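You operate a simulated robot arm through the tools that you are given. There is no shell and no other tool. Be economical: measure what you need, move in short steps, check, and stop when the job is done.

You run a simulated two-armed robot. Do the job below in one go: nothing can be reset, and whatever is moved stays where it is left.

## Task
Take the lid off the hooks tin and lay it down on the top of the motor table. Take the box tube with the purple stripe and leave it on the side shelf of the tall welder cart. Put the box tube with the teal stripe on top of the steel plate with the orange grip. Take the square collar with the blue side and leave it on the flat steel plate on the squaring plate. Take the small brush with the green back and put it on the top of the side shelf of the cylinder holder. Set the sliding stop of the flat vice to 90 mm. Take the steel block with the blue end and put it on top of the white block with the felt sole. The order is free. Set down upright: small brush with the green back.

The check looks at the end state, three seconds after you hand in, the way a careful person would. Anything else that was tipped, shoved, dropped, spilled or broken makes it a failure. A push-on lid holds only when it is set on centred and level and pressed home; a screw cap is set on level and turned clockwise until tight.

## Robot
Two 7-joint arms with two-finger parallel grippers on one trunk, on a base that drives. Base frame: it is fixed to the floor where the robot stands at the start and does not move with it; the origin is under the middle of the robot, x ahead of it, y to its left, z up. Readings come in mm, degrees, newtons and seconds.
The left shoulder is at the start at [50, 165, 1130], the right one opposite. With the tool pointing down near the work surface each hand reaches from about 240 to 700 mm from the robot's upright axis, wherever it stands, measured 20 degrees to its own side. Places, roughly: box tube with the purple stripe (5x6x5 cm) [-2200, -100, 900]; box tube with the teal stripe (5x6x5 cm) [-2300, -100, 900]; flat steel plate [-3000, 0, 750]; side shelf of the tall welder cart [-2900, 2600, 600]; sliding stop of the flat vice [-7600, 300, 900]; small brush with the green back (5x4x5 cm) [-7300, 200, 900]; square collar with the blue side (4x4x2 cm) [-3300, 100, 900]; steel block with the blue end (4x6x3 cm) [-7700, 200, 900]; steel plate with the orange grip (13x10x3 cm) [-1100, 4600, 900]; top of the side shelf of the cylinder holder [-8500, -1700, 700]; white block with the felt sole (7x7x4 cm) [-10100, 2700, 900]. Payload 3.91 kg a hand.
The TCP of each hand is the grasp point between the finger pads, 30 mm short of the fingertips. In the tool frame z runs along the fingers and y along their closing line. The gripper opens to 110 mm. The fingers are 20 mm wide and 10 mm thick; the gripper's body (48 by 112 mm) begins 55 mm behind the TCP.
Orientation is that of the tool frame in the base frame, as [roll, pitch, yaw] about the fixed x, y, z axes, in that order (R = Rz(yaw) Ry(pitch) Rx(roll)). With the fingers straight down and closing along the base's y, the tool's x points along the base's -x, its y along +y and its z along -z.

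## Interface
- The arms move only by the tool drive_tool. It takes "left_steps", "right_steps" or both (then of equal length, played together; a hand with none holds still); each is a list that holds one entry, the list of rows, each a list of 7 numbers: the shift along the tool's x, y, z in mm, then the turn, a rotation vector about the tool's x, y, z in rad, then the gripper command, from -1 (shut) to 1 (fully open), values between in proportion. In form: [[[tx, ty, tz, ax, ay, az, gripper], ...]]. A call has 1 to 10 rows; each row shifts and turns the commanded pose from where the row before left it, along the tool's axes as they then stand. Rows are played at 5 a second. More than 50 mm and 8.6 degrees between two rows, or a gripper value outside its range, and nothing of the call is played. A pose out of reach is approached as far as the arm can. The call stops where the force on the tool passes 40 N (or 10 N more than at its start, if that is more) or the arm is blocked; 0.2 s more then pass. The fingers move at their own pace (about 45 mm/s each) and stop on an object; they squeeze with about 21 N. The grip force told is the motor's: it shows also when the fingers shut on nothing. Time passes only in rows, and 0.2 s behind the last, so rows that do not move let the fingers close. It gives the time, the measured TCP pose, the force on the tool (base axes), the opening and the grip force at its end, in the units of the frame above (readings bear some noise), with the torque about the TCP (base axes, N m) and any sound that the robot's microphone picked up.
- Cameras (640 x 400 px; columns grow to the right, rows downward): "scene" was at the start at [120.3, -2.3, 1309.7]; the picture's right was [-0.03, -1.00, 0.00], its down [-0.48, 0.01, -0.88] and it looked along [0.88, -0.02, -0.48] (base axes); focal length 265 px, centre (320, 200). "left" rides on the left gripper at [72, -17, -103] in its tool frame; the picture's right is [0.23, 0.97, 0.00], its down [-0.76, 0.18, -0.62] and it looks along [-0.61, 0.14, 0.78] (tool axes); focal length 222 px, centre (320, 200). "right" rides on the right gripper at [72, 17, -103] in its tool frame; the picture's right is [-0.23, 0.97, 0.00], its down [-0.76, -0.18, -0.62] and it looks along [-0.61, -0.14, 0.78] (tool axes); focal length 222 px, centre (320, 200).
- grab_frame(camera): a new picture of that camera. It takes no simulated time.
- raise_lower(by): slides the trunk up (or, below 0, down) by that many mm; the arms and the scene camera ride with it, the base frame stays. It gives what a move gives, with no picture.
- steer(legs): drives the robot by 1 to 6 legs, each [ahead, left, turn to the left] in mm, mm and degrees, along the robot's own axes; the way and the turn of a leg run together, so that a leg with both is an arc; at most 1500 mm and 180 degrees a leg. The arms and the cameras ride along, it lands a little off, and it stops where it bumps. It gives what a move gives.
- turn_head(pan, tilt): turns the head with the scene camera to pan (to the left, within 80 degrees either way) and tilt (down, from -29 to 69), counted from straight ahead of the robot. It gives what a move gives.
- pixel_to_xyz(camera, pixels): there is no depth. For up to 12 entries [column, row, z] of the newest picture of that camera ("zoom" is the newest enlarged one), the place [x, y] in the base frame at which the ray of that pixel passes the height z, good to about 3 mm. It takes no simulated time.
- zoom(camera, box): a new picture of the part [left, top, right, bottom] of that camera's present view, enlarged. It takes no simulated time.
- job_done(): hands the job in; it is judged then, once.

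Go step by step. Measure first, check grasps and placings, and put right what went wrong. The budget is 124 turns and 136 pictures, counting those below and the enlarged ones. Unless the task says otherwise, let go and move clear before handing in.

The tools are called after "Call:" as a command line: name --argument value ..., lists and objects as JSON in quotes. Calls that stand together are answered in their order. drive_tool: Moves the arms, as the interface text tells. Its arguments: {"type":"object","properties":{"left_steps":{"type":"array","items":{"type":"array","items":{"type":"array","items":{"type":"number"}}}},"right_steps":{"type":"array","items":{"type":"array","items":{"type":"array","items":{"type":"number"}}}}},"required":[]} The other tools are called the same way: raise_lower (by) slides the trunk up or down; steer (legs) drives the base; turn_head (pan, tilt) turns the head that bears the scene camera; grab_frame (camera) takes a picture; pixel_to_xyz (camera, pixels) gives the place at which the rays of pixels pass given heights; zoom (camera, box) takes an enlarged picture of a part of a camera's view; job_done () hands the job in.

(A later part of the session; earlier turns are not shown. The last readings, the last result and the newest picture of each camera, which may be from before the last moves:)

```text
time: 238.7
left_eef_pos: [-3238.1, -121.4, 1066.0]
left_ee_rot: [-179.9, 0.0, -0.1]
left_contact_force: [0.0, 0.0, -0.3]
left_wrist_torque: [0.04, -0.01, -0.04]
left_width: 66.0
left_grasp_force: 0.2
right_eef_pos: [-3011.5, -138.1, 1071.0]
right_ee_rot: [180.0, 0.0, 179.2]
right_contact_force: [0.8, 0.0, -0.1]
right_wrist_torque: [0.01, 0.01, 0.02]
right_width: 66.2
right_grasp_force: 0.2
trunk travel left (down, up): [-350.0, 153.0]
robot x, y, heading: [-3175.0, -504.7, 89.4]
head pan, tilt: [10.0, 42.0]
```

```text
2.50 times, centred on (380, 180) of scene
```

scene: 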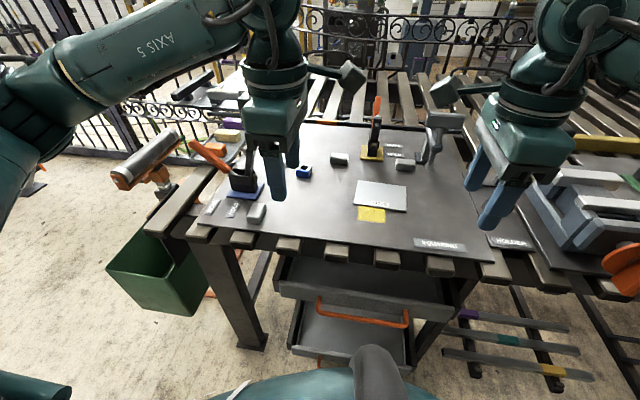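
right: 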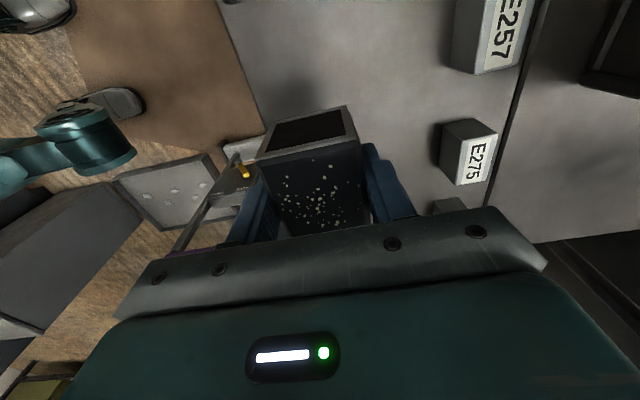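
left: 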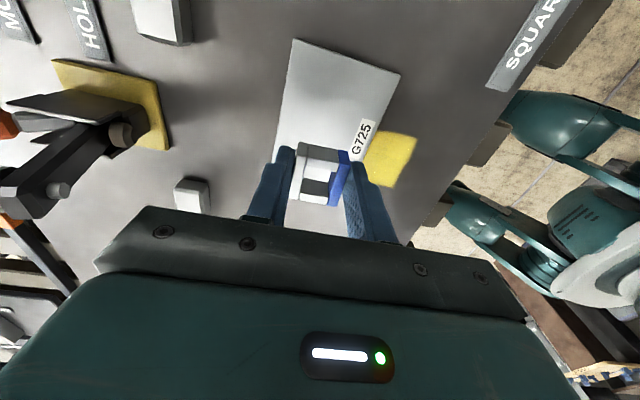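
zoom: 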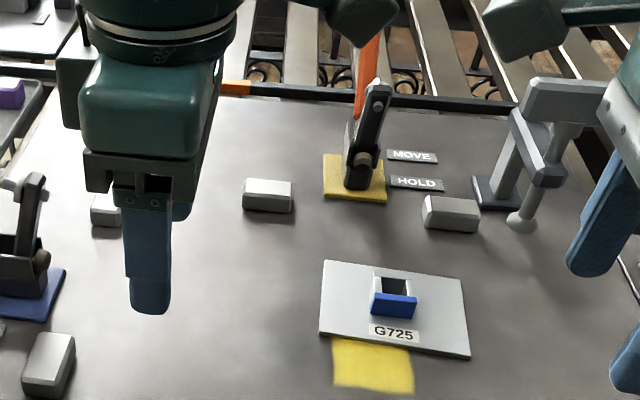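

The collar sits on G725. I back off, turn left and drive west 1400, then look ahead for the vice table.

Call:
steer --legs '[[-120, 0, 0], [0, 0, 90.5], [1400, 0, 0]]'

Call:
turn_head --pan 0 --tilt 15

Call:
grab_frame --camera "scene"

```text
time: 250.3
left_eef_pos: [-4948.1, -725.5, 1065.2]
left_ee_rot: [180.0, -0.1, 91.6]
left_contact_force: [0.2, 0.1, 0.0]
left_wrist_torque: [0.01, -0.02, 0.01]
left_width: 65.9
left_grasp_force: 0.1
right_eef_pos: [-4939.5, -500.5, 1070.3]
right_ee_rot: [-179.9, 0.0, -89.0]
right_contact_force: [-0.4, -0.2, 0.0]
right_wrist_torque: [-0.01, -0.02, 0.04]
right_width: 65.8
right_grasp_force: 0.2
trunk travel left (down, up): [-350.0, 153.0]
robot x, y, heading: [-4567.5, -653.1, -178.8]
head pan, tilt: [10.0, 42.0]
```

```text
time: 251.2
left_eef_pos: [-4948.8, -725.6, 1065.4]
left_ee_rot: [-180.0, 0.0, 91.6]
left_contact_force: [-0.3, 0.3, -0.6]
left_wrist_torque: [0.0, 0.01, 0.02]
left_width: 66.1
left_grasp_force: 0.2
right_eef_pos: [-4938.3, -499.9, 1069.9]
right_ee_rot: [180.0, 0.1, -88.9]
right_contact_force: [-0.1, -0.9, -0.2]
right_wrist_torque: [-0.01, -0.02, -0.02]
right_width: 65.8
right_grasp_force: 0.1
trunk travel left (down, up): [-350.0, 153.0]
robot x, y, heading: [-4567.4, -651.6, -178.8]
head pan, tilt: [0.0, 15.0]
```

```text
48 pictures are left
```

scene: 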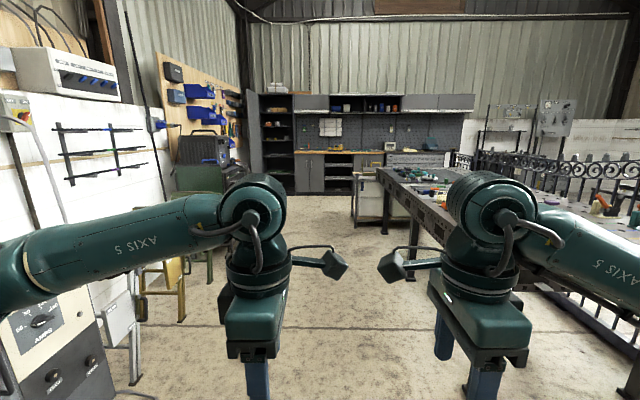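

The table is ahead on the right (near edge y≈0). I drive to about x=-7480 and turn to face it.

Call:
steer --legs '[[1450, -60, 0], [1450, -60, 0], [0, 0, -91]]'

Call:
turn_head --pan 0 --tilt 35

Call:
grab_frame --camera "scene"

```text
time: 269.2
left_eef_pos: [-7562.4, -215.1, 1064.3]
left_ee_rot: [180.0, 0.0, 0.4]
left_contact_force: [-0.5, -0.2, -0.1]
left_wrist_torque: [0.01, 0.01, 0.0]
left_width: 66.1
left_grasp_force: 0.1
right_eef_pos: [-7337.8, -228.8, 1070.6]
right_ee_rot: [180.0, 0.0, 179.7]
right_contact_force: [0.3, -0.4, 0.2]
right_wrist_torque: [0.0, 0.02, 0.04]
right_width: 65.9
right_grasp_force: 0.0
trunk travel left (down, up): [-350.0, 153.0]
robot x, y, heading: [-7499.5, -597.3, 89.9]
head pan, tilt: [0.0, 15.0]
```

```text
time: 270.1
left_eef_pos: [-7562.5, -215.7, 1065.1]
left_ee_rot: [-180.0, 0.1, 0.4]
left_contact_force: [-0.3, 0.1, -0.3]
left_wrist_torque: [0.0, 0.01, -0.03]
left_width: 66.2
left_grasp_force: 0.1
right_eef_pos: [-7335.3, -229.0, 1070.3]
right_ee_rot: [180.0, 0.0, 179.8]
right_contact_force: [-0.5, 0.3, 0.3]
right_wrist_torque: [-0.01, -0.02, 0.03]
right_width: 65.7
right_grasp_force: 0.1
trunk travel left (down, up): [-350.0, 153.0]
robot x, y, heading: [-7497.2, -596.4, 90.3]
head pan, tilt: [0.0, 35.0]
```

```text
47 pictures are left
```

scene: 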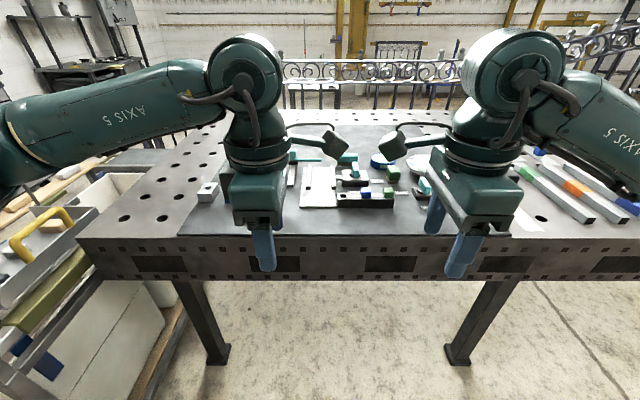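

Call:
steer --legs '[[170, 0, 0]]'

Call:
drive_tool --left_steps '[[[-45, 0, 0, 0, 0, 0, 0.2], [-45, 0, 0, 0, 0, 0, 0.2], [-45, 0, 0, 0, 0, 0, 0.2]]]' --right_steps '[[[-45, 0, 0, 0, 0, 0, 0.2], [-45, 0, 0, 0, 0, 0, 0.2], [-30, 0, 0, 0, 0, 0, 0.2]]]'

Call:
turn_head --pan 0 --tilt 42

Call:
grab_frame --camera "scene"

Call:
zoom --camera "scene" --box '[180, 110, 480, 270]'

```text
time: 271.5
left_eef_pos: [-7563.2, -44.3, 1064.8]
left_ee_rot: [180.0, 0.0, 0.5]
left_contact_force: [-0.4, 0.9, -0.7]
left_wrist_torque: [0.0, -0.01, 0.01]
left_width: 66.2
left_grasp_force: 0.1
right_eef_pos: [-7337.0, -58.1, 1069.2]
right_ee_rot: [-179.9, 0.1, 179.9]
right_contact_force: [-0.1, 0.0, -0.8]
right_wrist_torque: [0.01, 0.01, 0.0]
right_width: 66.1
right_grasp_force: 0.0
trunk travel left (down, up): [-350.0, 153.0]
robot x, y, heading: [-7498.0, -430.3, 89.8]
head pan, tilt: [0.0, 35.0]
```

```text
time: 272.3
left_eef_pos: [-7699.9, -45.6, 1064.2]
left_ee_rot: [179.9, 0.0, 0.3]
left_contact_force: [-0.3, 0.5, -0.3]
left_wrist_torque: [-0.03, -0.02, 0.01]
left_width: 66.1
left_grasp_force: 0.1
right_eef_pos: [-7215.5, -59.6, 1070.5]
right_ee_rot: [180.0, 0.0, 179.9]
right_contact_force: [0.7, -0.5, -0.3]
right_wrist_torque: [-0.02, 0.0, 0.02]
right_width: 65.6
right_grasp_force: 0.1
trunk travel left (down, up): [-350.0, 153.0]
robot x, y, heading: [-7494.4, -426.9, 90.1]
head pan, tilt: [0.0, 35.0]
```

```text
time: 273.0
left_eef_pos: [-7698.8, -44.6, 1064.2]
left_ee_rot: [-180.0, 0.0, 0.4]
left_contact_force: [0.6, 0.5, 0.2]
left_wrist_torque: [-0.03, 0.0, 0.01]
left_width: 66.1
left_grasp_force: 0.2
right_eef_pos: [-7215.9, -58.6, 1069.2]
right_ee_rot: [179.9, 0.0, 179.8]
right_contact_force: [-0.5, -0.1, 0.4]
right_wrist_torque: [0.02, 0.01, -0.02]
right_width: 66.1
right_grasp_force: 0.1
trunk travel left (down, up): [-350.0, 153.0]
robot x, y, heading: [-7495.6, -426.0, 90.3]
head pan, tilt: [0.0, 42.0]
```

```text
46 pictures are left
```

scene: 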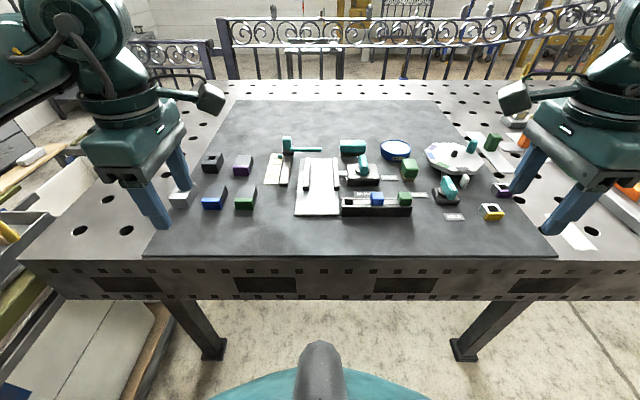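

```text
2.13 times, centred on (330, 190) of scene
```

zoom: 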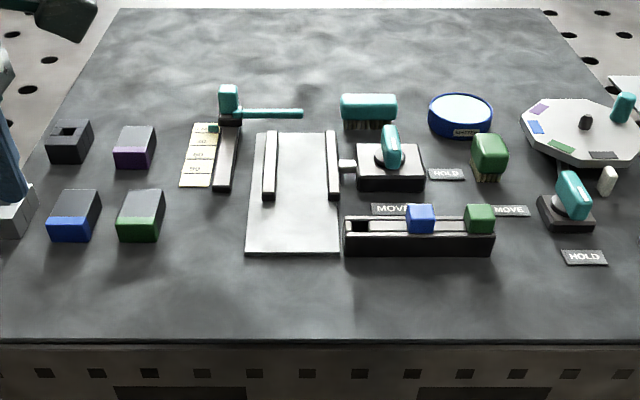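

The steel block with the blue end is at (75,213) in the zoom, the green-backed brush at (490,155), and the scale with its slider at (215,155). I zoom on the scale and measure.

Call:
zoom --camera "scene" --box '[255, 130, 355, 220]'

Call:
zoom --camera "scene" --box '[340, 120, 480, 220]'

Call:
pixel_to_xyz --camera "scene" --pixels '[[215, 194, 895], [203, 209, 865], [226, 209, 865], [404, 209, 870], [410, 165, 910], [402, 165, 910], [418, 165, 910], [410, 179, 868], [410, 158, 910], [280, 184, 868], [287, 184, 875]]'

```text
4.44 times, centred on (305, 175) of scene
```

zoom: 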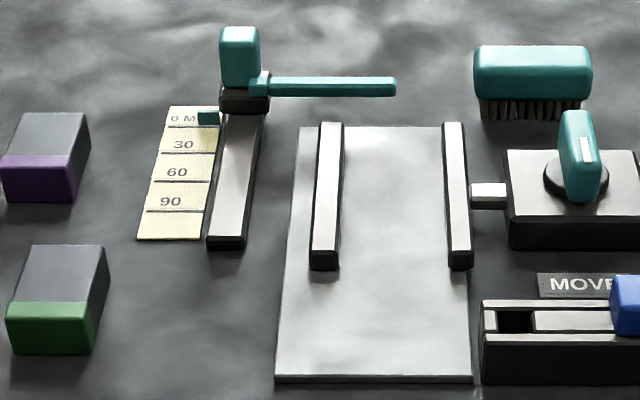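

```text
4.00 times, centred on (410, 170) of scene
```

zoom: 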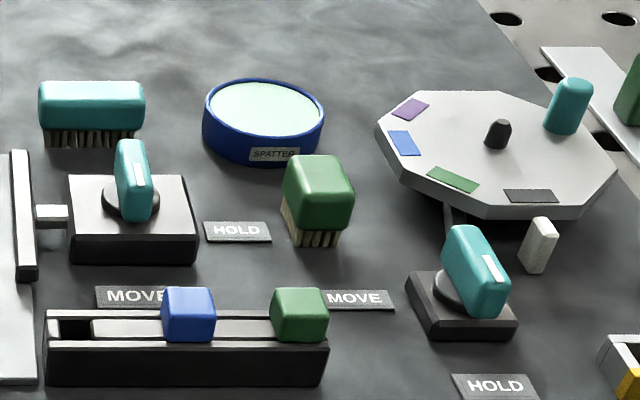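

```text
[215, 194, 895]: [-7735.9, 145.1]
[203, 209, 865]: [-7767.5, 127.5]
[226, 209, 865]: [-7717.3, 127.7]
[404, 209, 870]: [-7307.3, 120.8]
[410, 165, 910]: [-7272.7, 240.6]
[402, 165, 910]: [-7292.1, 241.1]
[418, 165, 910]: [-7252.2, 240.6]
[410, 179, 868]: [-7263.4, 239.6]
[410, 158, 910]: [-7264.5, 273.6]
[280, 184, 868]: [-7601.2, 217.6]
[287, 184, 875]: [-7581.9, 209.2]
```

The stop's teal pointer stands at the 0 line; the lines are 30 mm apart, so it must come 90 mm toward me. I move the base 110 mm closer and measure the knob.

Call:
steer --legs '[[110, 60, 0]]'

Call:
zoom --camera "scene" --box '[270, 150, 390, 240]'

```text
time: 274.3
left_eef_pos: [-7758.8, 65.5, 1063.5]
left_ee_rot: [180.0, 0.0, 0.4]
left_contact_force: [0.2, 0.1, 0.1]
left_wrist_torque: [-0.02, 0.01, -0.01]
left_width: 65.9
left_grasp_force: 0.1
right_eef_pos: [-7277.0, 51.3, 1070.1]
right_ee_rot: [-179.9, 0.1, 179.8]
right_contact_force: [0.4, 0.3, 0.5]
right_wrist_torque: [-0.01, 0.03, 0.02]
right_width: 66.3
right_grasp_force: 0.1
trunk travel left (down, up): [-350.0, 153.0]
robot x, y, heading: [-7556.6, -318.6, 90.1]
head pan, tilt: [0.0, 42.0]
```

```text
4.44 times, centred on (330, 195) of scene
```

zoom: 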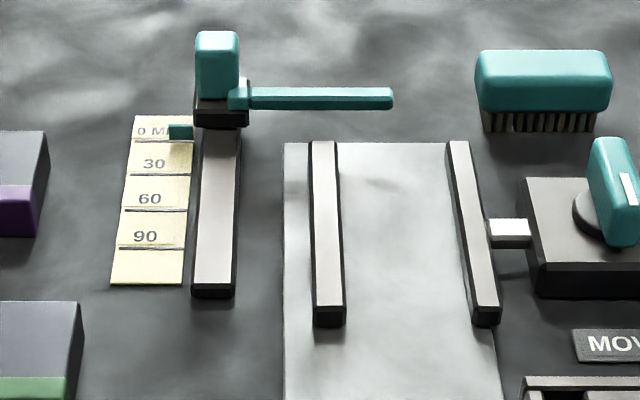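

Call:
pixel_to_xyz --camera "zoom" --pixels '[[217, 38, 930], [217, 38, 915], [197, 45, 925], [239, 45, 925], [217, 97, 900], [180, 141, 870], [180, 249, 870], [180, 131, 880], [215, 292, 870], [217, 127, 880]]'

Call:
drive_tool --left_steps '[[[35, -30, 0, 0, 0, 0, 0.2], [35, -30, 0, 0, 0, 0, 0.2], [35, -30, 0, 0, 0, 0, 0.2], [35, -20, 0, 0, 0, 0, 0.2], [10, 0, 0, 0, 0, 0, 0.2], [0, 0, 0, 0, 0, 0, 0.2]]]'

Call:
grab_frame --camera "left"

```text
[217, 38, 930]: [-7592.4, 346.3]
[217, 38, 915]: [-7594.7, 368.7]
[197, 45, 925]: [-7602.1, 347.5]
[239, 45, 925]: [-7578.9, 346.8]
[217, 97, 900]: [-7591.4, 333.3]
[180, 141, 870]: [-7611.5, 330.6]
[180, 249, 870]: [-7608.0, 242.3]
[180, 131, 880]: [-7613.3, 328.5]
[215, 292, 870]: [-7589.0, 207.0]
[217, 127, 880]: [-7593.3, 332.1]
```

```text
time: 275.7
left_eef_pos: [-7610.0, 174.5, 1064.6]
left_ee_rot: [180.0, 0.0, 0.4]
left_contact_force: [-0.4, -0.6, -0.4]
left_wrist_torque: [-0.02, -0.01, -0.02]
left_width: 66.3
left_grasp_force: 0.1
right_eef_pos: [-7276.0, 50.6, 1071.1]
right_ee_rot: [180.0, 0.0, 179.9]
right_contact_force: [0.6, 0.6, -0.5]
right_wrist_torque: [0.01, 0.01, -0.01]
right_width: 66.0
right_grasp_force: 0.0
trunk travel left (down, up): [-350.0, 153.0]
robot x, y, heading: [-7559.1, -314.7, 90.5]
head pan, tilt: [0.0, 42.0]
```

```text
41 pictures are left
```

left: 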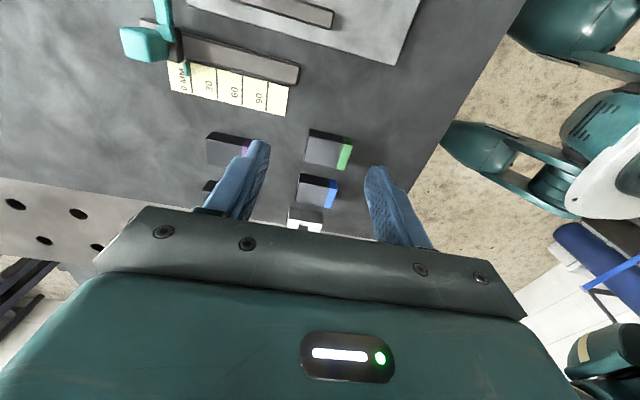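

Call:
pixel_to_xyz --camera "left" --pixels '[[145, 45, 925], [145, 45, 910], [122, 30, 925], [168, 58, 925], [187, 68, 875], [299, 72, 870]]'

Call:
zoom --camera "left" --box '[100, 0, 320, 140]'

```text
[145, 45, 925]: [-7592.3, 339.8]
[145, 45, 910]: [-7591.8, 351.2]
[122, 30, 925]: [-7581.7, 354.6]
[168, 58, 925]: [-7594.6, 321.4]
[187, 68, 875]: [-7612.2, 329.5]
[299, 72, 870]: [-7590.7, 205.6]
```

```text
2.86 times, centred on (210, 70) of left
```

zoom: 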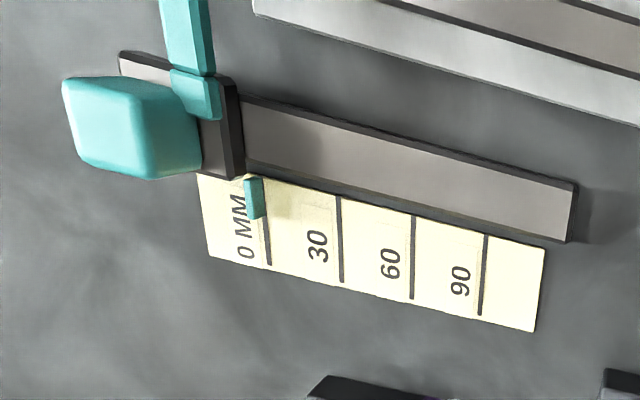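

Knob top centre is about (-7592, 346, 930) and the pointer is at 0. I move 40 mm closer and hover the left hand over the knob.

Call:
steer --legs '[[40, 0, 0]]'

Call:
drive_tool --left_steps '[[[5, -35, 0, 0, 0, 0, 0.2], [5, -35, 0, 0, 0, 0, 0.2], [5, -35, 0, 0, 0, 0, 0.2], [3, -27, 0, 0, 0, 0, 0.2], [0, 0, 40, 0, 0, 0, 0.2], [0, 0, 40, 0, 0, 0, 0.2], [0, 0, 0, 0, 0, 0, 0.2]]]'

Call:
grab_frame --camera "left"

```text
time: 276.6
left_eef_pos: [-7608.8, 215.7, 1063.5]
left_ee_rot: [180.0, 0.0, 0.4]
left_contact_force: [0.2, 0.2, 0.0]
left_wrist_torque: [-0.03, -0.04, 0.03]
left_width: 66.0
left_grasp_force: 0.0
right_eef_pos: [-7276.3, 90.8, 1070.1]
right_ee_rot: [-179.8, 0.0, 179.8]
right_contact_force: [-0.3, -0.2, 0.2]
right_wrist_torque: [-0.01, -0.02, 0.02]
right_width: 66.1
right_grasp_force: 0.1
trunk travel left (down, up): [-350.0, 153.0]
robot x, y, heading: [-7556.9, -277.3, 90.2]
head pan, tilt: [0.0, 42.0]
```

```text
time: 278.2
left_eef_pos: [-7594.9, 337.6, 984.4]
left_ee_rot: [179.9, -0.1, 0.4]
left_contact_force: [0.1, 0.2, 1.5]
left_wrist_torque: [-0.01, 0.01, 0.02]
left_width: 65.8
left_grasp_force: 0.1
left hand out of reach, approached as far as the arm can: row 4
right_eef_pos: [-7276.4, 89.8, 1070.3]
right_ee_rot: [-180.0, -0.1, 180.0]
right_contact_force: [-1.0, 0.0, 0.5]
right_wrist_torque: [-0.01, 0.0, 0.0]
right_width: 65.9
right_grasp_force: 0.1
trunk travel left (down, up): [-350.0, 153.0]
robot x, y, heading: [-7556.3, -283.0, 90.3]
head pan, tilt: [0.0, 42.0]
```

```text
39 pictures are left
```

left: 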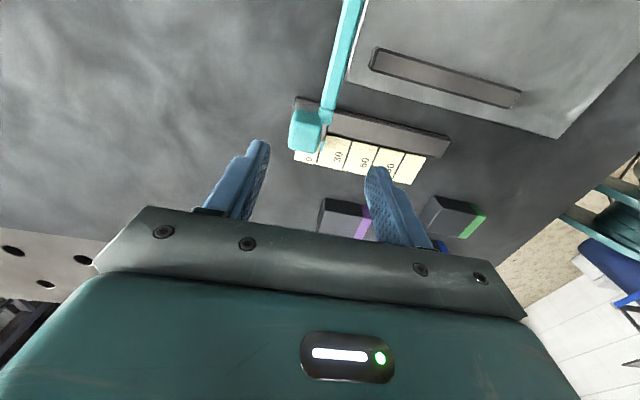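

The knob top (305,131) is about 10 mm to +x and 13 mm further than the tool axis. I correct and go down to z≈946, then check before closing.

Call:
drive_tool --left_steps '[[[9, -13, 10, 0, 0, 0, 0.2], [0, 0, 15, 0, 0, 0, 0.2], [0, 0, 12, 0, 0, 0, 0.2], [0, 0, 0, 0, 0, 0, 0.2]]]'

Call:
grab_frame --camera "left"

Call:
zoom --camera "scene" --box '[280, 140, 380, 220]'

```text
time: 279.2
left_eef_pos: [-7587.8, 344.9, 947.9]
left_ee_rot: [179.9, 0.0, 0.3]
left_contact_force: [0.3, 0.3, -0.2]
left_wrist_torque: [0.02, -0.01, -0.02]
left_width: 66.0
left_grasp_force: 0.1
left hand out of reach, approached as far as the arm can: row 1
right_eef_pos: [-7276.4, 90.5, 1071.0]
right_ee_rot: [179.9, 0.0, 179.8]
right_contact_force: [-0.2, -0.2, -0.2]
right_wrist_torque: [-0.03, 0.01, 0.03]
right_width: 66.1
right_grasp_force: 0.2
trunk travel left (down, up): [-350.0, 153.0]
robot x, y, heading: [-7557.8, -278.8, 90.2]
head pan, tilt: [0.0, 42.0]
```

```text
38 pictures are left
```

left: 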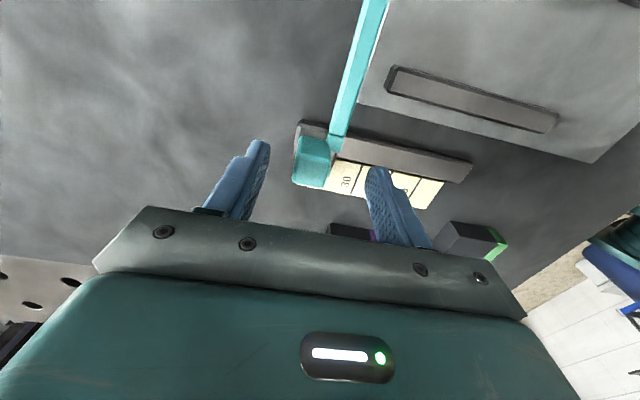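

```text
5.00 times, centred on (330, 180) of scene
```

zoom: 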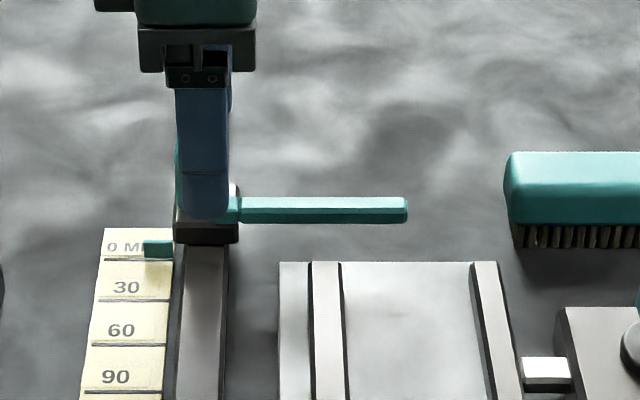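

The knob lies between the fingers. I go 5 mm lower and close.

Call:
drive_tool --left_steps '[[[0, 0, 5, 0, 0, 0, 0.2], [0, 0, 0, 0, 0, 0, -1], [0, 0, 0, 0, 0, 0, -1], [0, 0, 0, 0, 0, 0, -1], [0, 0, 0, 0, 0, 0, -1], [0, 0, 0, 0, 0, 0, -1]]]'

Call:
zoom --camera "scene" --box '[280, 140, 380, 220]'

```text
time: 280.6
left_eef_pos: [-7587.3, 345.0, 942.7]
left_ee_rot: [179.9, 0.0, 0.4]
left_contact_force: [0.4, 4.0, -0.4]
left_wrist_torque: [0.25, -0.03, -0.34]
left_width: 23.7
left_grasp_force: 44.9
right_eef_pos: [-7277.0, 90.9, 1071.3]
right_ee_rot: [180.0, 0.0, 179.9]
right_contact_force: [-0.7, 0.5, 0.8]
right_wrist_torque: [0.02, 0.02, 0.0]
right_width: 66.2
right_grasp_force: 0.0
trunk travel left (down, up): [-350.0, 153.0]
robot x, y, heading: [-7555.2, -274.4, 90.2]
head pan, tilt: [0.0, 42.0]
```

```text
5.00 times, centred on (330, 180) of scene
```

zoom: 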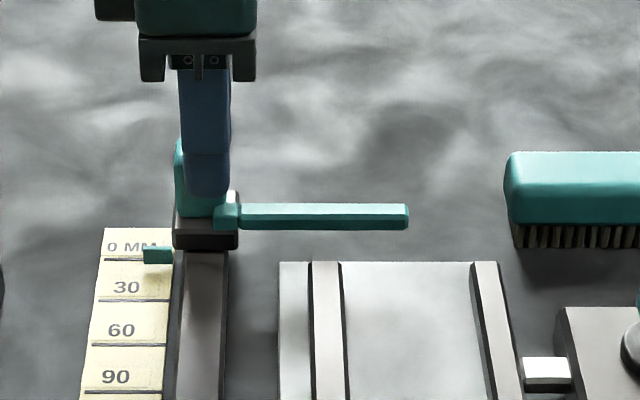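

Gripped; the pointer moved ~5 mm toward me already. I pull 84 mm along the rail.

Call:
drive_tool --left_steps '[[[0, 14, 0, 0, 0, 0, -1], [0, 14, 0, 0, 0, 0, -1], [0, 14, 0, 0, 0, 0, -1], [0, 14, 0, 0, 0, 0, -1], [0, 14, 0, 0, 0, 0, -1], [0, 14, 0, 0, 0, 0, -1], [0, 0, 0, 0, 0, 0, -1]]]'

Call:
zoom --camera "scene" --box '[280, 160, 380, 240]'

```text
time: 282.2
left_eef_pos: [-7586.6, 260.6, 942.4]
left_ee_rot: [-179.9, 0.0, 0.4]
left_contact_force: [-4.3, -1.8, 3.1]
left_wrist_torque: [-0.14, 0.2, -0.32]
left_width: 23.2
left_grasp_force: 45.3
right_eef_pos: [-7277.3, 90.1, 1070.7]
right_ee_rot: [-180.0, 0.0, 179.9]
right_contact_force: [0.0, 1.0, -0.1]
right_wrist_torque: [0.01, -0.02, 0.0]
right_width: 65.8
right_grasp_force: 0.0
trunk travel left (down, up): [-350.0, 153.0]
robot x, y, heading: [-7556.0, -280.9, 90.2]
head pan, tilt: [0.0, 42.0]
```

```text
5.00 times, centred on (330, 200) of scene
```

zoom: 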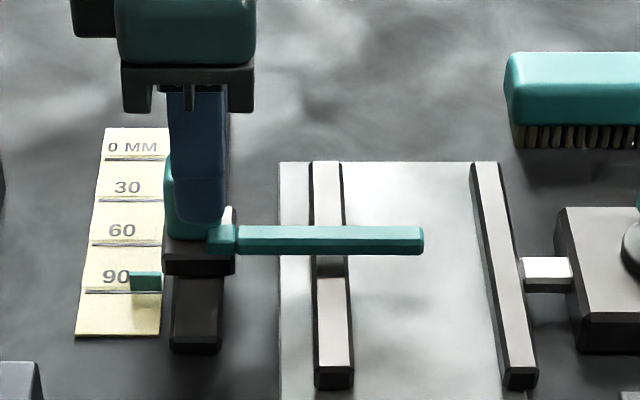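

The pointer is close to the 90 line (row 281 against 291, parallax as before). I check from the left camera, which sees it nearly from straight above.

Call:
zoom --camera "left" --box '[220, 90, 420, 240]'

```text
2.67 times, centred on (320, 165) of left
```

zoom: 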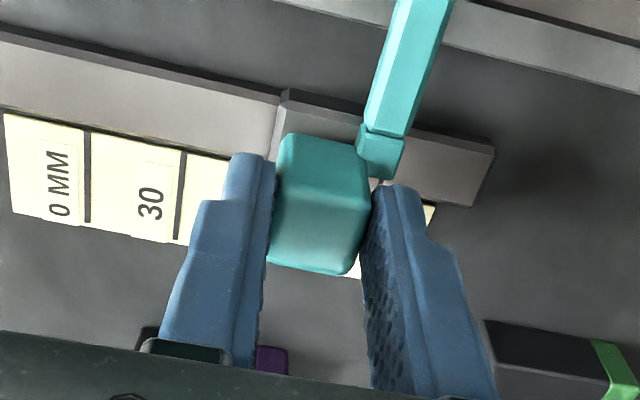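

The pointer is hidden by the knob. I release, rise, and look again from above.

Call:
drive_tool --left_steps '[[[0, 0, 0, 0, 0, 0, 0.2], [0, 0, 0, 0, 0, 0, 0.2], [0, 0, -25, 0, 0, 0, 0.2], [0, 0, -45, 0, 0, 0, 0.2], [30, 20, -30, 0, 0, 0, 0.2], [30, 20, 0, 0, 0, 0, 0.2], [0, 0, 0, 0, 0, 0, 0.2]]]'

Call:
zoom --camera "left" --box '[200, 60, 440, 240]'

Call:
zoom --camera "scene" --box '[280, 160, 380, 240]'

```text
time: 283.8
left_eef_pos: [-7526.7, 222.4, 1042.4]
left_ee_rot: [180.0, 0.0, 0.4]
left_contact_force: [-0.6, 0.6, 0.3]
left_wrist_torque: [0.01, -0.02, -0.03]
left_width: 66.0
left_grasp_force: 0.0
right_eef_pos: [-7276.8, 88.9, 1070.8]
right_ee_rot: [180.0, 0.0, 179.8]
right_contact_force: [-0.2, -0.2, 0.1]
right_wrist_torque: [0.0, -0.03, 0.0]
right_width: 65.8
right_grasp_force: 0.1
trunk travel left (down, up): [-350.0, 153.0]
robot x, y, heading: [-7559.2, -280.0, 90.2]
head pan, tilt: [0.0, 42.0]
```

```text
2.22 times, centred on (320, 150) of left
```

zoom: 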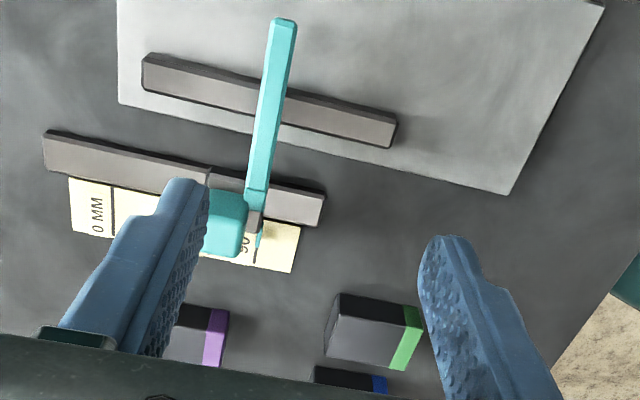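

```text
5.00 times, centred on (330, 200) of scene
```

zoom: 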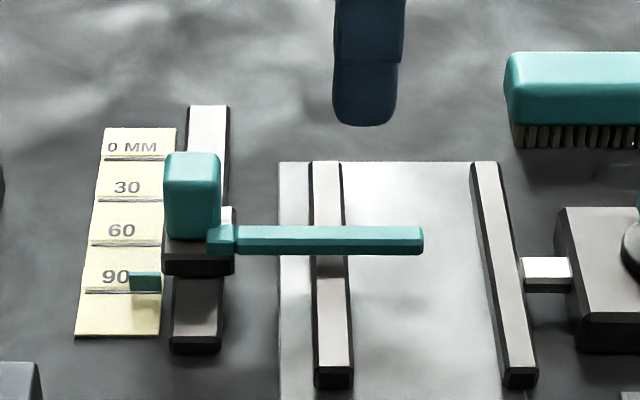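

The pointer sits on the 90 line. Next I bring the left hand above the blue-ended block (about (-7742, 148)) and the right hand above the green brush (about (-7272, 241)).

Call:
drive_tool --left_steps '[[[-36, 13, 0, 0, 0, 0, 0.7], [-36, 13, 0, 0, 0, 0, 0.7], [-36, 12, 0, 0, 0, 0, 0.7], [-36, 12, 0, 0, 0, 0, 0.7], [-36, 12, 0, 0, 0, 0, 0.7], [-36, 12, 20, 0, 0, 0, 0.7], [0, 0, 40, 0, 0, 0, 0.7], [0, 0, 0, 0, 0, 0, 0.7]]]' --right_steps '[[[-1, 30, 5, 0, 0, 0, 0.6], [-1, 30, 5, 0, 0, 0, 0.6], [-1, 30, 5, 0, 0, 0, 0.6], [-1, 30, 5, 0, 0, 0, 0.6], [-1, 31, 5, 0, 0, 0, 0.6], [0, 0, 30, 0, 0, 0, 0.6], [0, 0, 30, 0, 0, 0, 0.6], [0, 0, 0, 0, 0, 0, 0.6]]]'

Call:
grab_frame --camera "left"

Call:
grab_frame --camera "right"

```text
time: 285.6
left_eef_pos: [-7741.8, 145.7, 982.8]
left_ee_rot: [180.0, -0.1, 0.4]
left_contact_force: [0.1, 0.3, -0.1]
left_wrist_torque: [0.0, -0.01, 0.03]
left_width: 93.4
left_grasp_force: 0.0
right_eef_pos: [-7271.3, 240.8, 985.9]
right_ee_rot: [-180.0, 0.0, 179.9]
right_contact_force: [0.3, 0.2, 0.1]
right_wrist_torque: [0.0, 0.02, -0.02]
right_width: 87.8
right_grasp_force: 0.0
trunk travel left (down, up): [-350.0, 153.0]
robot x, y, heading: [-7556.7, -280.1, 90.0]
head pan, tilt: [0.0, 42.0]
```

```text
31 pictures are left
```

left: 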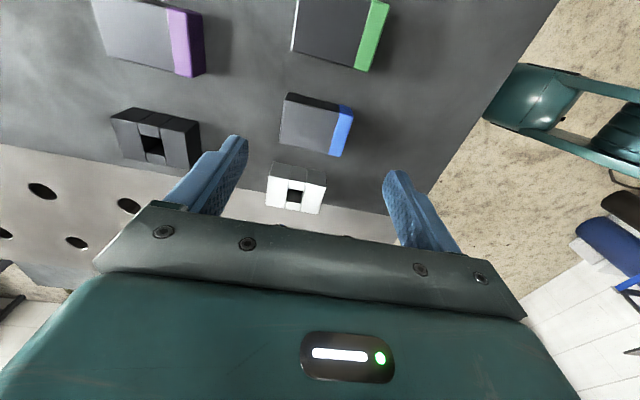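

```text
30 pictures are left
```

right: 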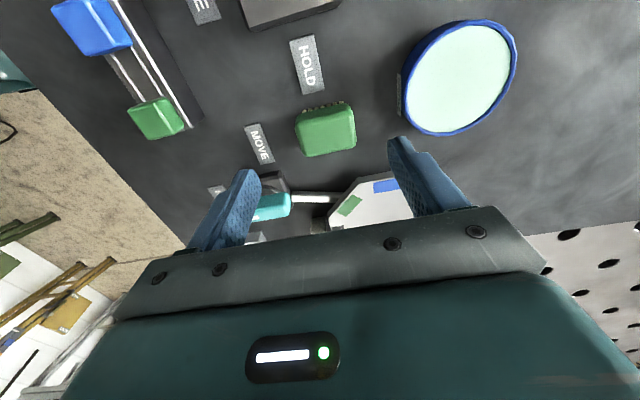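

Both objects are nearly centred: block needs +4/+5 mm, brush +7 mm in y. I correct, lower both, and close.

Call:
drive_tool --left_steps '[[[4, -5, 20, 0, 0, 0, 0.7], [0, 0, 25, 0, 0, 0, 0.7], [0, 0, 20, 0, 0, 0, 0.7], [0, 0, 14, 0, 0, 0, 0.7], [0, 0, 0, 0, 0, 0, -1], [0, 0, 0, 0, 0, 0, -1], [0, 0, 0, 0, 0, 0, -1], [0, 0, 0, 0, 0, 0, -1]]]' --right_steps '[[[3, 7, 15, 0, 0, 0, 0.6], [0, 0, 20, 0, 0, 0, 0.6], [0, 0, 20, 0, 0, 0, 0.6], [0, 0, 10, 0, 0, 0, 0.6], [0, 0, 0, 0, 0, 0, -1], [0, 0, 0, 0, 0, 0, -1], [0, 0, 0, 0, 0, 0, -1], [0, 0, 0, 0, 0, 0, -1]]]'

Call:
zoom --camera "scene" --box '[180, 130, 500, 270]'

```text
time: 287.4
left_eef_pos: [-7738.4, 151.0, 902.7]
left_ee_rot: [180.0, 0.1, 0.4]
left_contact_force: [0.7, -1.2, 0.1]
left_wrist_torque: [0.06, -0.11, -0.05]
left_width: 59.8
left_grasp_force: 21.1
right_eef_pos: [-7274.4, 248.3, 920.3]
right_ee_rot: [-179.9, 0.1, 179.9]
right_contact_force: [0.0, -0.3, -0.3]
right_wrist_torque: [-0.02, 0.0, 0.0]
right_width: 49.1
right_grasp_force: 20.9
trunk travel left (down, up): [-350.0, 153.0]
robot x, y, heading: [-7551.8, -276.8, 90.1]
head pan, tilt: [0.0, 42.0]
```

```text
2.00 times, centred on (340, 200) of scene
```

zoom: 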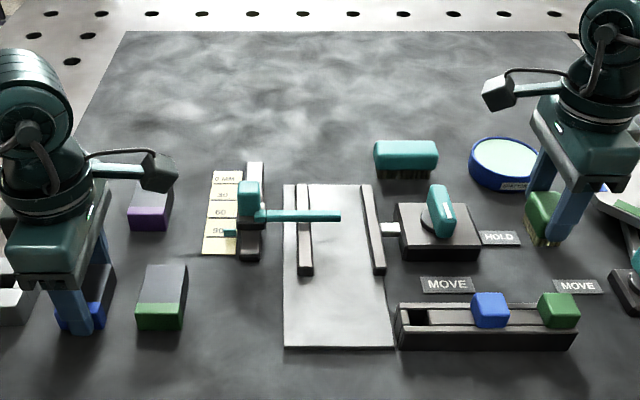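

Both gripped (60 mm and 49 mm). I lift both and draw them in for travel.

Call:
drive_tool --left_steps '[[[0, 0, -25, 0, 0, 0, -1], [0, 0, -40, 0, 0, 0, -1], [0, 0, -40, 0, 0, 0, -1], [0, 0, -40, 0, 0, 0, -1], [25, 15, 0, 0, 0, 0, -1], [25, 15, 0, 0, 0, 0, -1], [25, 10, 0, 0, 0, 0, -1], [0, 0, 0, 0, 0, 0, -1]]]' --right_steps '[[[0, 0, -25, 0, 0, 0, -1], [0, 0, -40, 0, 0, 0, -1], [0, 0, -40, 0, 0, 0, -1], [0, 0, -40, 0, 0, 0, -1], [35, -35, 0, 0, 0, 0, -1], [35, -35, 0, 0, 0, 0, -1], [35, -35, 0, 0, 0, 0, -1], [35, -35, 0, 0, 0, 0, -1]]]'

Call:
steer --legs '[[-400, 0, 0], [0, 0, 90], [700, 60, 0]]'

Call:
turn_head --pan 45 --tilt 22

Call:
grab_frame --camera "scene"

```text
time: 289.2
left_eef_pos: [-7663.9, 114.3, 1047.7]
left_ee_rot: [-179.9, 0.0, 0.4]
left_contact_force: [0.8, -0.4, -4.9]
left_wrist_torque: [-0.02, -0.06, -0.05]
left_width: 59.9
left_grasp_force: 21.2
right_eef_pos: [-7415.5, 108.5, 1065.9]
right_ee_rot: [-179.9, 0.1, 179.7]
right_contact_force: [-0.1, -0.1, -0.5]
right_wrist_torque: [-0.01, -0.01, 0.01]
right_width: 49.3
right_grasp_force: 21.6
trunk travel left (down, up): [-350.0, 153.0]
robot x, y, heading: [-7556.5, -275.8, 90.1]
head pan, tilt: [0.0, 42.0]
```

```text
time: 298.9
left_eef_pos: [-8645.2, -857.1, 1045.7]
left_ee_rot: [-179.9, 0.1, 91.2]
left_contact_force: [0.0, -0.2, -5.1]
left_wrist_torque: [0.04, 0.02, 0.01]
left_width: 59.7
left_grasp_force: 20.8
right_eef_pos: [-8644.0, -609.5, 1065.1]
right_ee_rot: [-180.0, 0.0, -89.4]
right_contact_force: [-0.4, 0.3, -0.6]
right_wrist_torque: [-0.02, -0.02, 0.01]
right_width: 49.2
right_grasp_force: 20.8
trunk travel left (down, up): [-350.0, 153.0]
robot x, y, heading: [-8252.1, -746.0, -179.1]
head pan, tilt: [0.0, 42.0]
```

```text
time: 300.1
left_eef_pos: [-8644.8, -857.6, 1047.3]
left_ee_rot: [180.0, 0.0, 91.2]
left_contact_force: [-0.7, 0.1, -4.4]
left_wrist_torque: [0.03, -0.02, 0.0]
left_width: 59.8
left_grasp_force: 20.9
right_eef_pos: [-8643.4, -608.3, 1066.2]
right_ee_rot: [-180.0, 0.1, -89.4]
right_contact_force: [0.3, 0.2, -0.5]
right_wrist_torque: [0.0, -0.02, 0.03]
right_width: 49.2
right_grasp_force: 21.0
trunk travel left (down, up): [-350.0, 153.0]
robot x, y, heading: [-8256.2, -747.5, -179.1]
head pan, tilt: [45.0, 22.0]
```

```text
28 pictures are left
```

scene: 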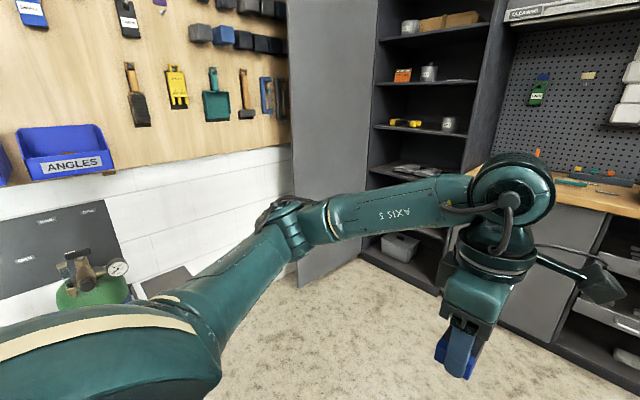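

The cylinder holder stands by the left wall at (90,280) with a shelf beside it at about (165,280). I turn to face it.

Call:
steer --legs '[[150, 0, 0], [0, 0, 89]]'

Call:
turn_head --pan 0 --tilt 35

Call:
grab_frame --camera "scene"

```text
time: 305.2
left_eef_pos: [-8297.2, -1138.9, 1047.2]
left_ee_rot: [-180.0, 0.0, -179.1]
left_contact_force: [-0.4, -0.4, -4.2]
left_wrist_torque: [-0.01, 0.05, 0.02]
left_width: 59.9
left_grasp_force: 21.1
right_eef_pos: [-8544.2, -1136.6, 1067.4]
right_ee_rot: [180.0, 0.0, 0.4]
right_contact_force: [-0.8, 0.8, -0.5]
right_wrist_torque: [0.01, -0.01, 0.0]
right_width: 49.1
right_grasp_force: 20.7
trunk travel left (down, up): [-350.0, 153.0]
robot x, y, heading: [-8406.1, -748.5, -89.4]
head pan, tilt: [45.0, 22.0]
```

```text
time: 306.4
left_eef_pos: [-8297.1, -1139.2, 1046.9]
left_ee_rot: [-180.0, 0.0, -179.1]
left_contact_force: [0.3, 0.1, -5.1]
left_wrist_torque: [-0.02, 0.01, -0.01]
left_width: 59.8
left_grasp_force: 21.4
right_eef_pos: [-8545.0, -1136.6, 1065.8]
right_ee_rot: [180.0, 0.0, 0.4]
right_contact_force: [0.1, 0.5, 0.5]
right_wrist_torque: [0.01, -0.01, 0.01]
right_width: 48.9
right_grasp_force: 21.1
trunk travel left (down, up): [-350.0, 153.0]
robot x, y, heading: [-8405.1, -749.1, -89.3]
head pan, tilt: [0.0, 35.0]
```

```text
27 pictures are left
```

scene: 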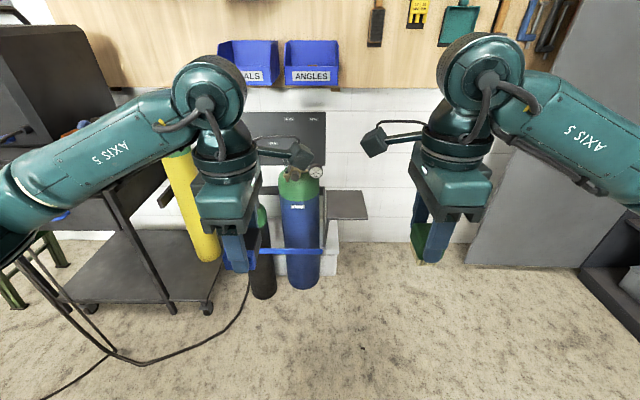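

The side shelf is the small dark plate at (347,205), right of the blue cylinder. I measure it and zoom.

Call:
pixel_to_xyz --camera "scene" --pixels '[[328, 219, 700], [368, 219, 700], [327, 191, 700], [363, 191, 700], [348, 205, 700], [348, 205, 660], [348, 219, 660]]'

Call:
zoom --camera "scene" --box '[260, 140, 420, 300]'

```text
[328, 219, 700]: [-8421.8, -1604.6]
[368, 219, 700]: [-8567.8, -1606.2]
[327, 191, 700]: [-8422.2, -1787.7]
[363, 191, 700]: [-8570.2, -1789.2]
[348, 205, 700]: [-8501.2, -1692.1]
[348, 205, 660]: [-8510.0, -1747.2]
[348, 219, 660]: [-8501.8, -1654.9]
```

```text
2.50 times, centred on (340, 220) of scene
```

zoom: 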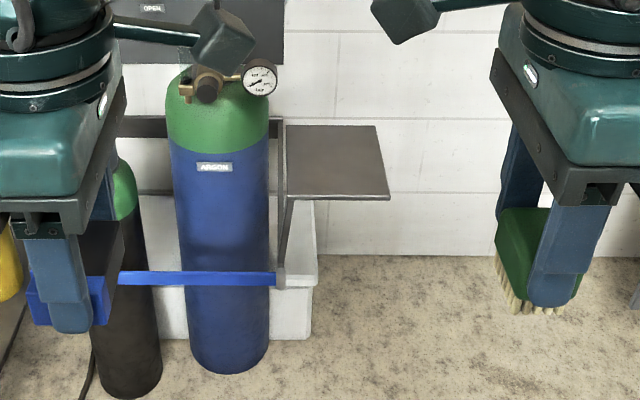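

The shelf spans about x -8422…-8570, y -1605…-1788. I draw the left hand in, drive 470 mm ahead and hold the right hand over the shelf.

Call:
drive_tool --left_steps '[[[0, 40, 0, 0, 0, 0, -1], [0, 40, -30, 0, 0, 0, -1], [0, 0, -40, 0, 0, 0, -1]]]'

Call:
steer --legs '[[470, 0, 0]]'

Call:
drive_tool --right_steps '[[[15, 22, 0, 0, 0, 0, -1], [15, 22, 20, 0, 0, 0, -1], [15, 22, 40, 0, 0, 0, -1], [0, 0, 40, 0, 0, 0, -1], [0, 0, 40, 0, 0, 0, -1], [0, 0, 0, 0, 0, 0, -1]]]'

Call:
turn_head --pan -8 --tilt 48

Call:
grab_frame --camera "right"

Call:
grab_frame --camera "scene"

```text
time: 307.2
left_eef_pos: [-8297.6, -1058.1, 1116.4]
left_ee_rot: [180.0, 0.0, -179.1]
left_contact_force: [-0.4, -0.6, -4.4]
left_wrist_torque: [-0.03, 0.05, 0.01]
left_width: 60.1
left_grasp_force: 20.7
right_eef_pos: [-8544.2, -1136.7, 1066.4]
right_ee_rot: [179.9, 0.0, 0.2]
right_contact_force: [-1.0, 0.0, 0.2]
right_wrist_torque: [0.02, -0.01, 0.01]
right_width: 49.0
right_grasp_force: 21.3
trunk travel left (down, up): [-350.0, 153.0]
robot x, y, heading: [-8405.2, -746.0, -89.3]
head pan, tilt: [0.0, 35.0]
```

```text
time: 310.0
left_eef_pos: [-8293.0, -1528.8, 1116.6]
left_ee_rot: [179.9, 0.0, -179.2]
left_contact_force: [-0.2, -0.5, -4.4]
left_wrist_torque: [0.03, 0.02, 0.01]
left_width: 59.7
left_grasp_force: 21.1
right_eef_pos: [-8541.0, -1606.3, 1065.8]
right_ee_rot: [180.0, 0.0, 0.2]
right_contact_force: [-0.6, -0.2, -1.0]
right_wrist_torque: [0.01, -0.02, 0.02]
right_width: 49.2
right_grasp_force: 20.8
trunk travel left (down, up): [-350.0, 153.0]
robot x, y, heading: [-8402.4, -1218.6, -89.2]
head pan, tilt: [0.0, 35.0]
```

```text
time: 311.4
left_eef_pos: [-8293.9, -1528.9, 1117.9]
left_ee_rot: [-180.0, 0.0, -179.2]
left_contact_force: [-0.4, -0.4, -4.8]
left_wrist_torque: [0.02, 0.03, -0.03]
left_width: 59.8
left_grasp_force: 21.0
right_eef_pos: [-8496.3, -1672.5, 925.6]
right_ee_rot: [-179.9, -0.1, 0.3]
right_contact_force: [-0.4, 0.1, 0.0]
right_wrist_torque: [-0.03, 0.03, -0.03]
right_width: 49.0
right_grasp_force: 20.7
trunk travel left (down, up): [-350.0, 153.0]
robot x, y, heading: [-8403.0, -1216.5, -89.3]
head pan, tilt: [0.0, 35.0]
```

```text
time: 312.1
left_eef_pos: [-8293.4, -1527.8, 1117.0]
left_ee_rot: [180.0, 0.0, -179.2]
left_contact_force: [-0.1, -0.8, -4.8]
left_wrist_torque: [-0.01, 0.02, -0.01]
left_width: 60.0
left_grasp_force: 20.8
right_eef_pos: [-8496.0, -1673.3, 926.2]
right_ee_rot: [-180.0, -0.1, 0.3]
right_contact_force: [-0.6, -0.5, 0.1]
right_wrist_torque: [-0.05, 0.02, 0.02]
right_width: 49.3
right_grasp_force: 20.4
trunk travel left (down, up): [-350.0, 153.0]
robot x, y, heading: [-8397.2, -1218.3, -89.5]
head pan, tilt: [-8.0, 48.0]
```

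```text
25 pictures are left
```

right: 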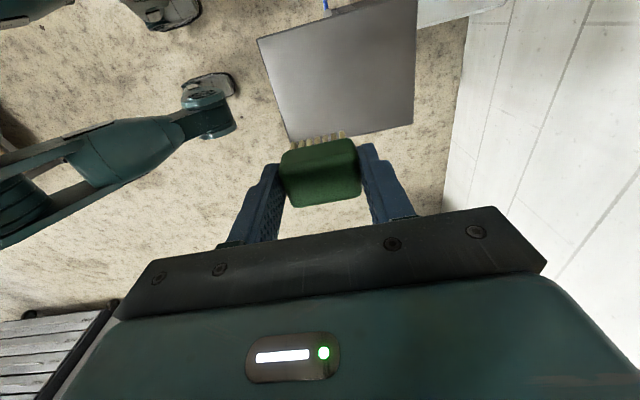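

```text
24 pictures are left
```

scene: 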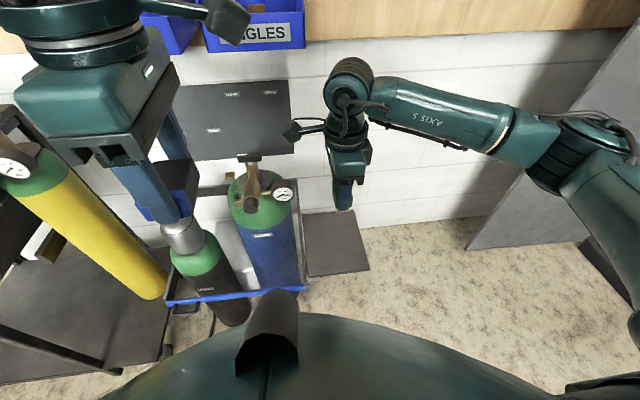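

The tool axis point is ~56 mm from the shelf's far -x edge and the shelf centre lies ~30 mm further from me. I check where the gauge is, since the hand camera is on that side.

Call:
pixel_to_xyz --camera "scene" --pixels '[[284, 194, 870], [292, 194, 900], [292, 194, 850], [252, 160, 900], [368, 268, 690], [307, 275, 690], [302, 213, 690], [356, 208, 690]]'

Call:
pixel_to_xyz --camera "right" --pixels '[[258, 40, 690], [288, 140, 690], [413, 125, 690], [416, 5, 690]]'

Call:
zoom --camera "scene" --box '[220, 110, 400, 290]'

```text
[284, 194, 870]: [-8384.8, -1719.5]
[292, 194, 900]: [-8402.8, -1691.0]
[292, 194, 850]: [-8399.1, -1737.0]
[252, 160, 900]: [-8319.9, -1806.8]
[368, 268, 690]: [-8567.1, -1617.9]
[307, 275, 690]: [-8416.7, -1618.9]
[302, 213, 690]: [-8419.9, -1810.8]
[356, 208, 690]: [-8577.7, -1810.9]
```

```text
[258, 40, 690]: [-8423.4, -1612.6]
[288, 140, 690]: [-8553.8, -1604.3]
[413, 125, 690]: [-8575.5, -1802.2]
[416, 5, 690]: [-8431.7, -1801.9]
```

```text
2.22 times, centred on (310, 200) of scene
```

zoom: 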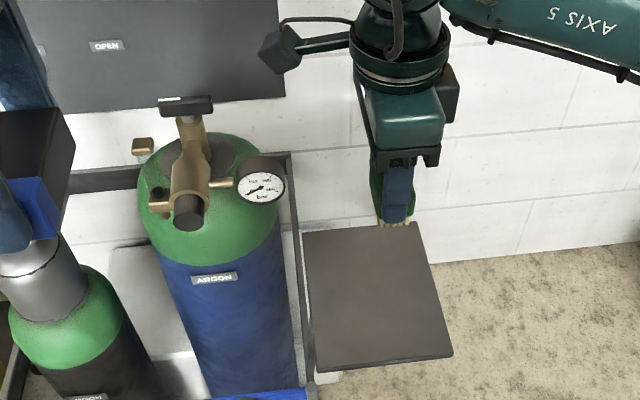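

Shelf: x -8420…-8572, y -1612…-1805, z≈690; the gauge reaches x≈-8402. I place at (-8525, -1675) to keep the hand camera clear, and descend.

Call:
drive_tool --right_steps '[[[-29, 2, 0, 0, 0, 0, -1], [0, 0, 40, 0, 0, 0, -1], [0, 0, 40, 0, 0, 0, -1], [0, 0, 40, 0, 0, 0, -1], [0, 0, 30, 0, 0, 0, -1], [0, 0, 10, 0, 0, 0, -1], [0, 0, 0, 0, 0, 0, -1]]]'

Call:
zoom --camera "scene" --box '[220, 110, 400, 290]'

```text
time: 313.7
left_eef_pos: [-8293.7, -1528.0, 1115.4]
left_ee_rot: [179.9, 0.0, -179.1]
left_contact_force: [0.0, 0.0, -4.6]
left_wrist_torque: [-0.01, 0.04, -0.01]
left_width: 59.8
left_grasp_force: 21.1
right_eef_pos: [-8524.5, -1674.1, 764.9]
right_ee_rot: [-179.9, 0.0, 0.2]
right_contact_force: [-0.5, 0.6, -0.6]
right_wrist_torque: [0.0, -0.04, -0.02]
right_width: 49.1
right_grasp_force: 20.6
trunk travel left (down, up): [-350.0, 153.0]
robot x, y, heading: [-8397.5, -1216.7, -89.6]
head pan, tilt: [-8.0, 48.0]
```

```text
2.22 times, centred on (310, 200) of scene
```

zoom: 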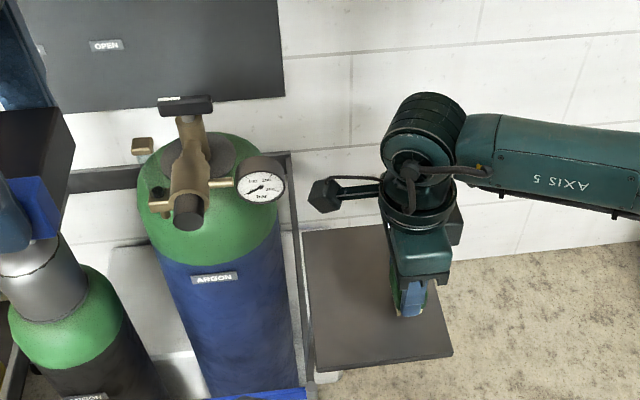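

Clear of the gauge. I lower in small steps until contact.

Call:
drive_tool --right_steps '[[[0, 0, 5, 0, 0, 0, -1], [0, 0, 4, 0, 0, 0, -1], [0, 0, 3, 0, 0, 0, -1], [0, 0, 3, 0, 0, 0, -1], [0, 0, 3, 0, 0, 0, -1], [0, 0, 3, 0, 0, 0, -1], [0, 0, 0, 0, 0, 0, -1]]]'

```text
time: 315.3
left_eef_pos: [-8292.2, -1525.8, 1116.8]
left_ee_rot: [-179.9, 0.0, -179.2]
left_contact_force: [1.0, 0.2, -4.4]
left_wrist_torque: [-0.01, 0.03, 0.0]
left_width: 59.6
left_grasp_force: 20.7
right_eef_pos: [-8523.6, -1674.9, 748.7]
right_ee_rot: [179.7, -0.1, 0.3]
right_contact_force: [-1.5, 3.7, 31.5]
right_wrist_torque: [-0.05, 0.04, -0.03]
right_width: 49.6
right_grasp_force: 21.3
trunk travel left (down, up): [-350.0, 153.0]
robot x, y, heading: [-8400.9, -1219.3, -89.5]
head pan, tilt: [-8.0, 48.0]
```

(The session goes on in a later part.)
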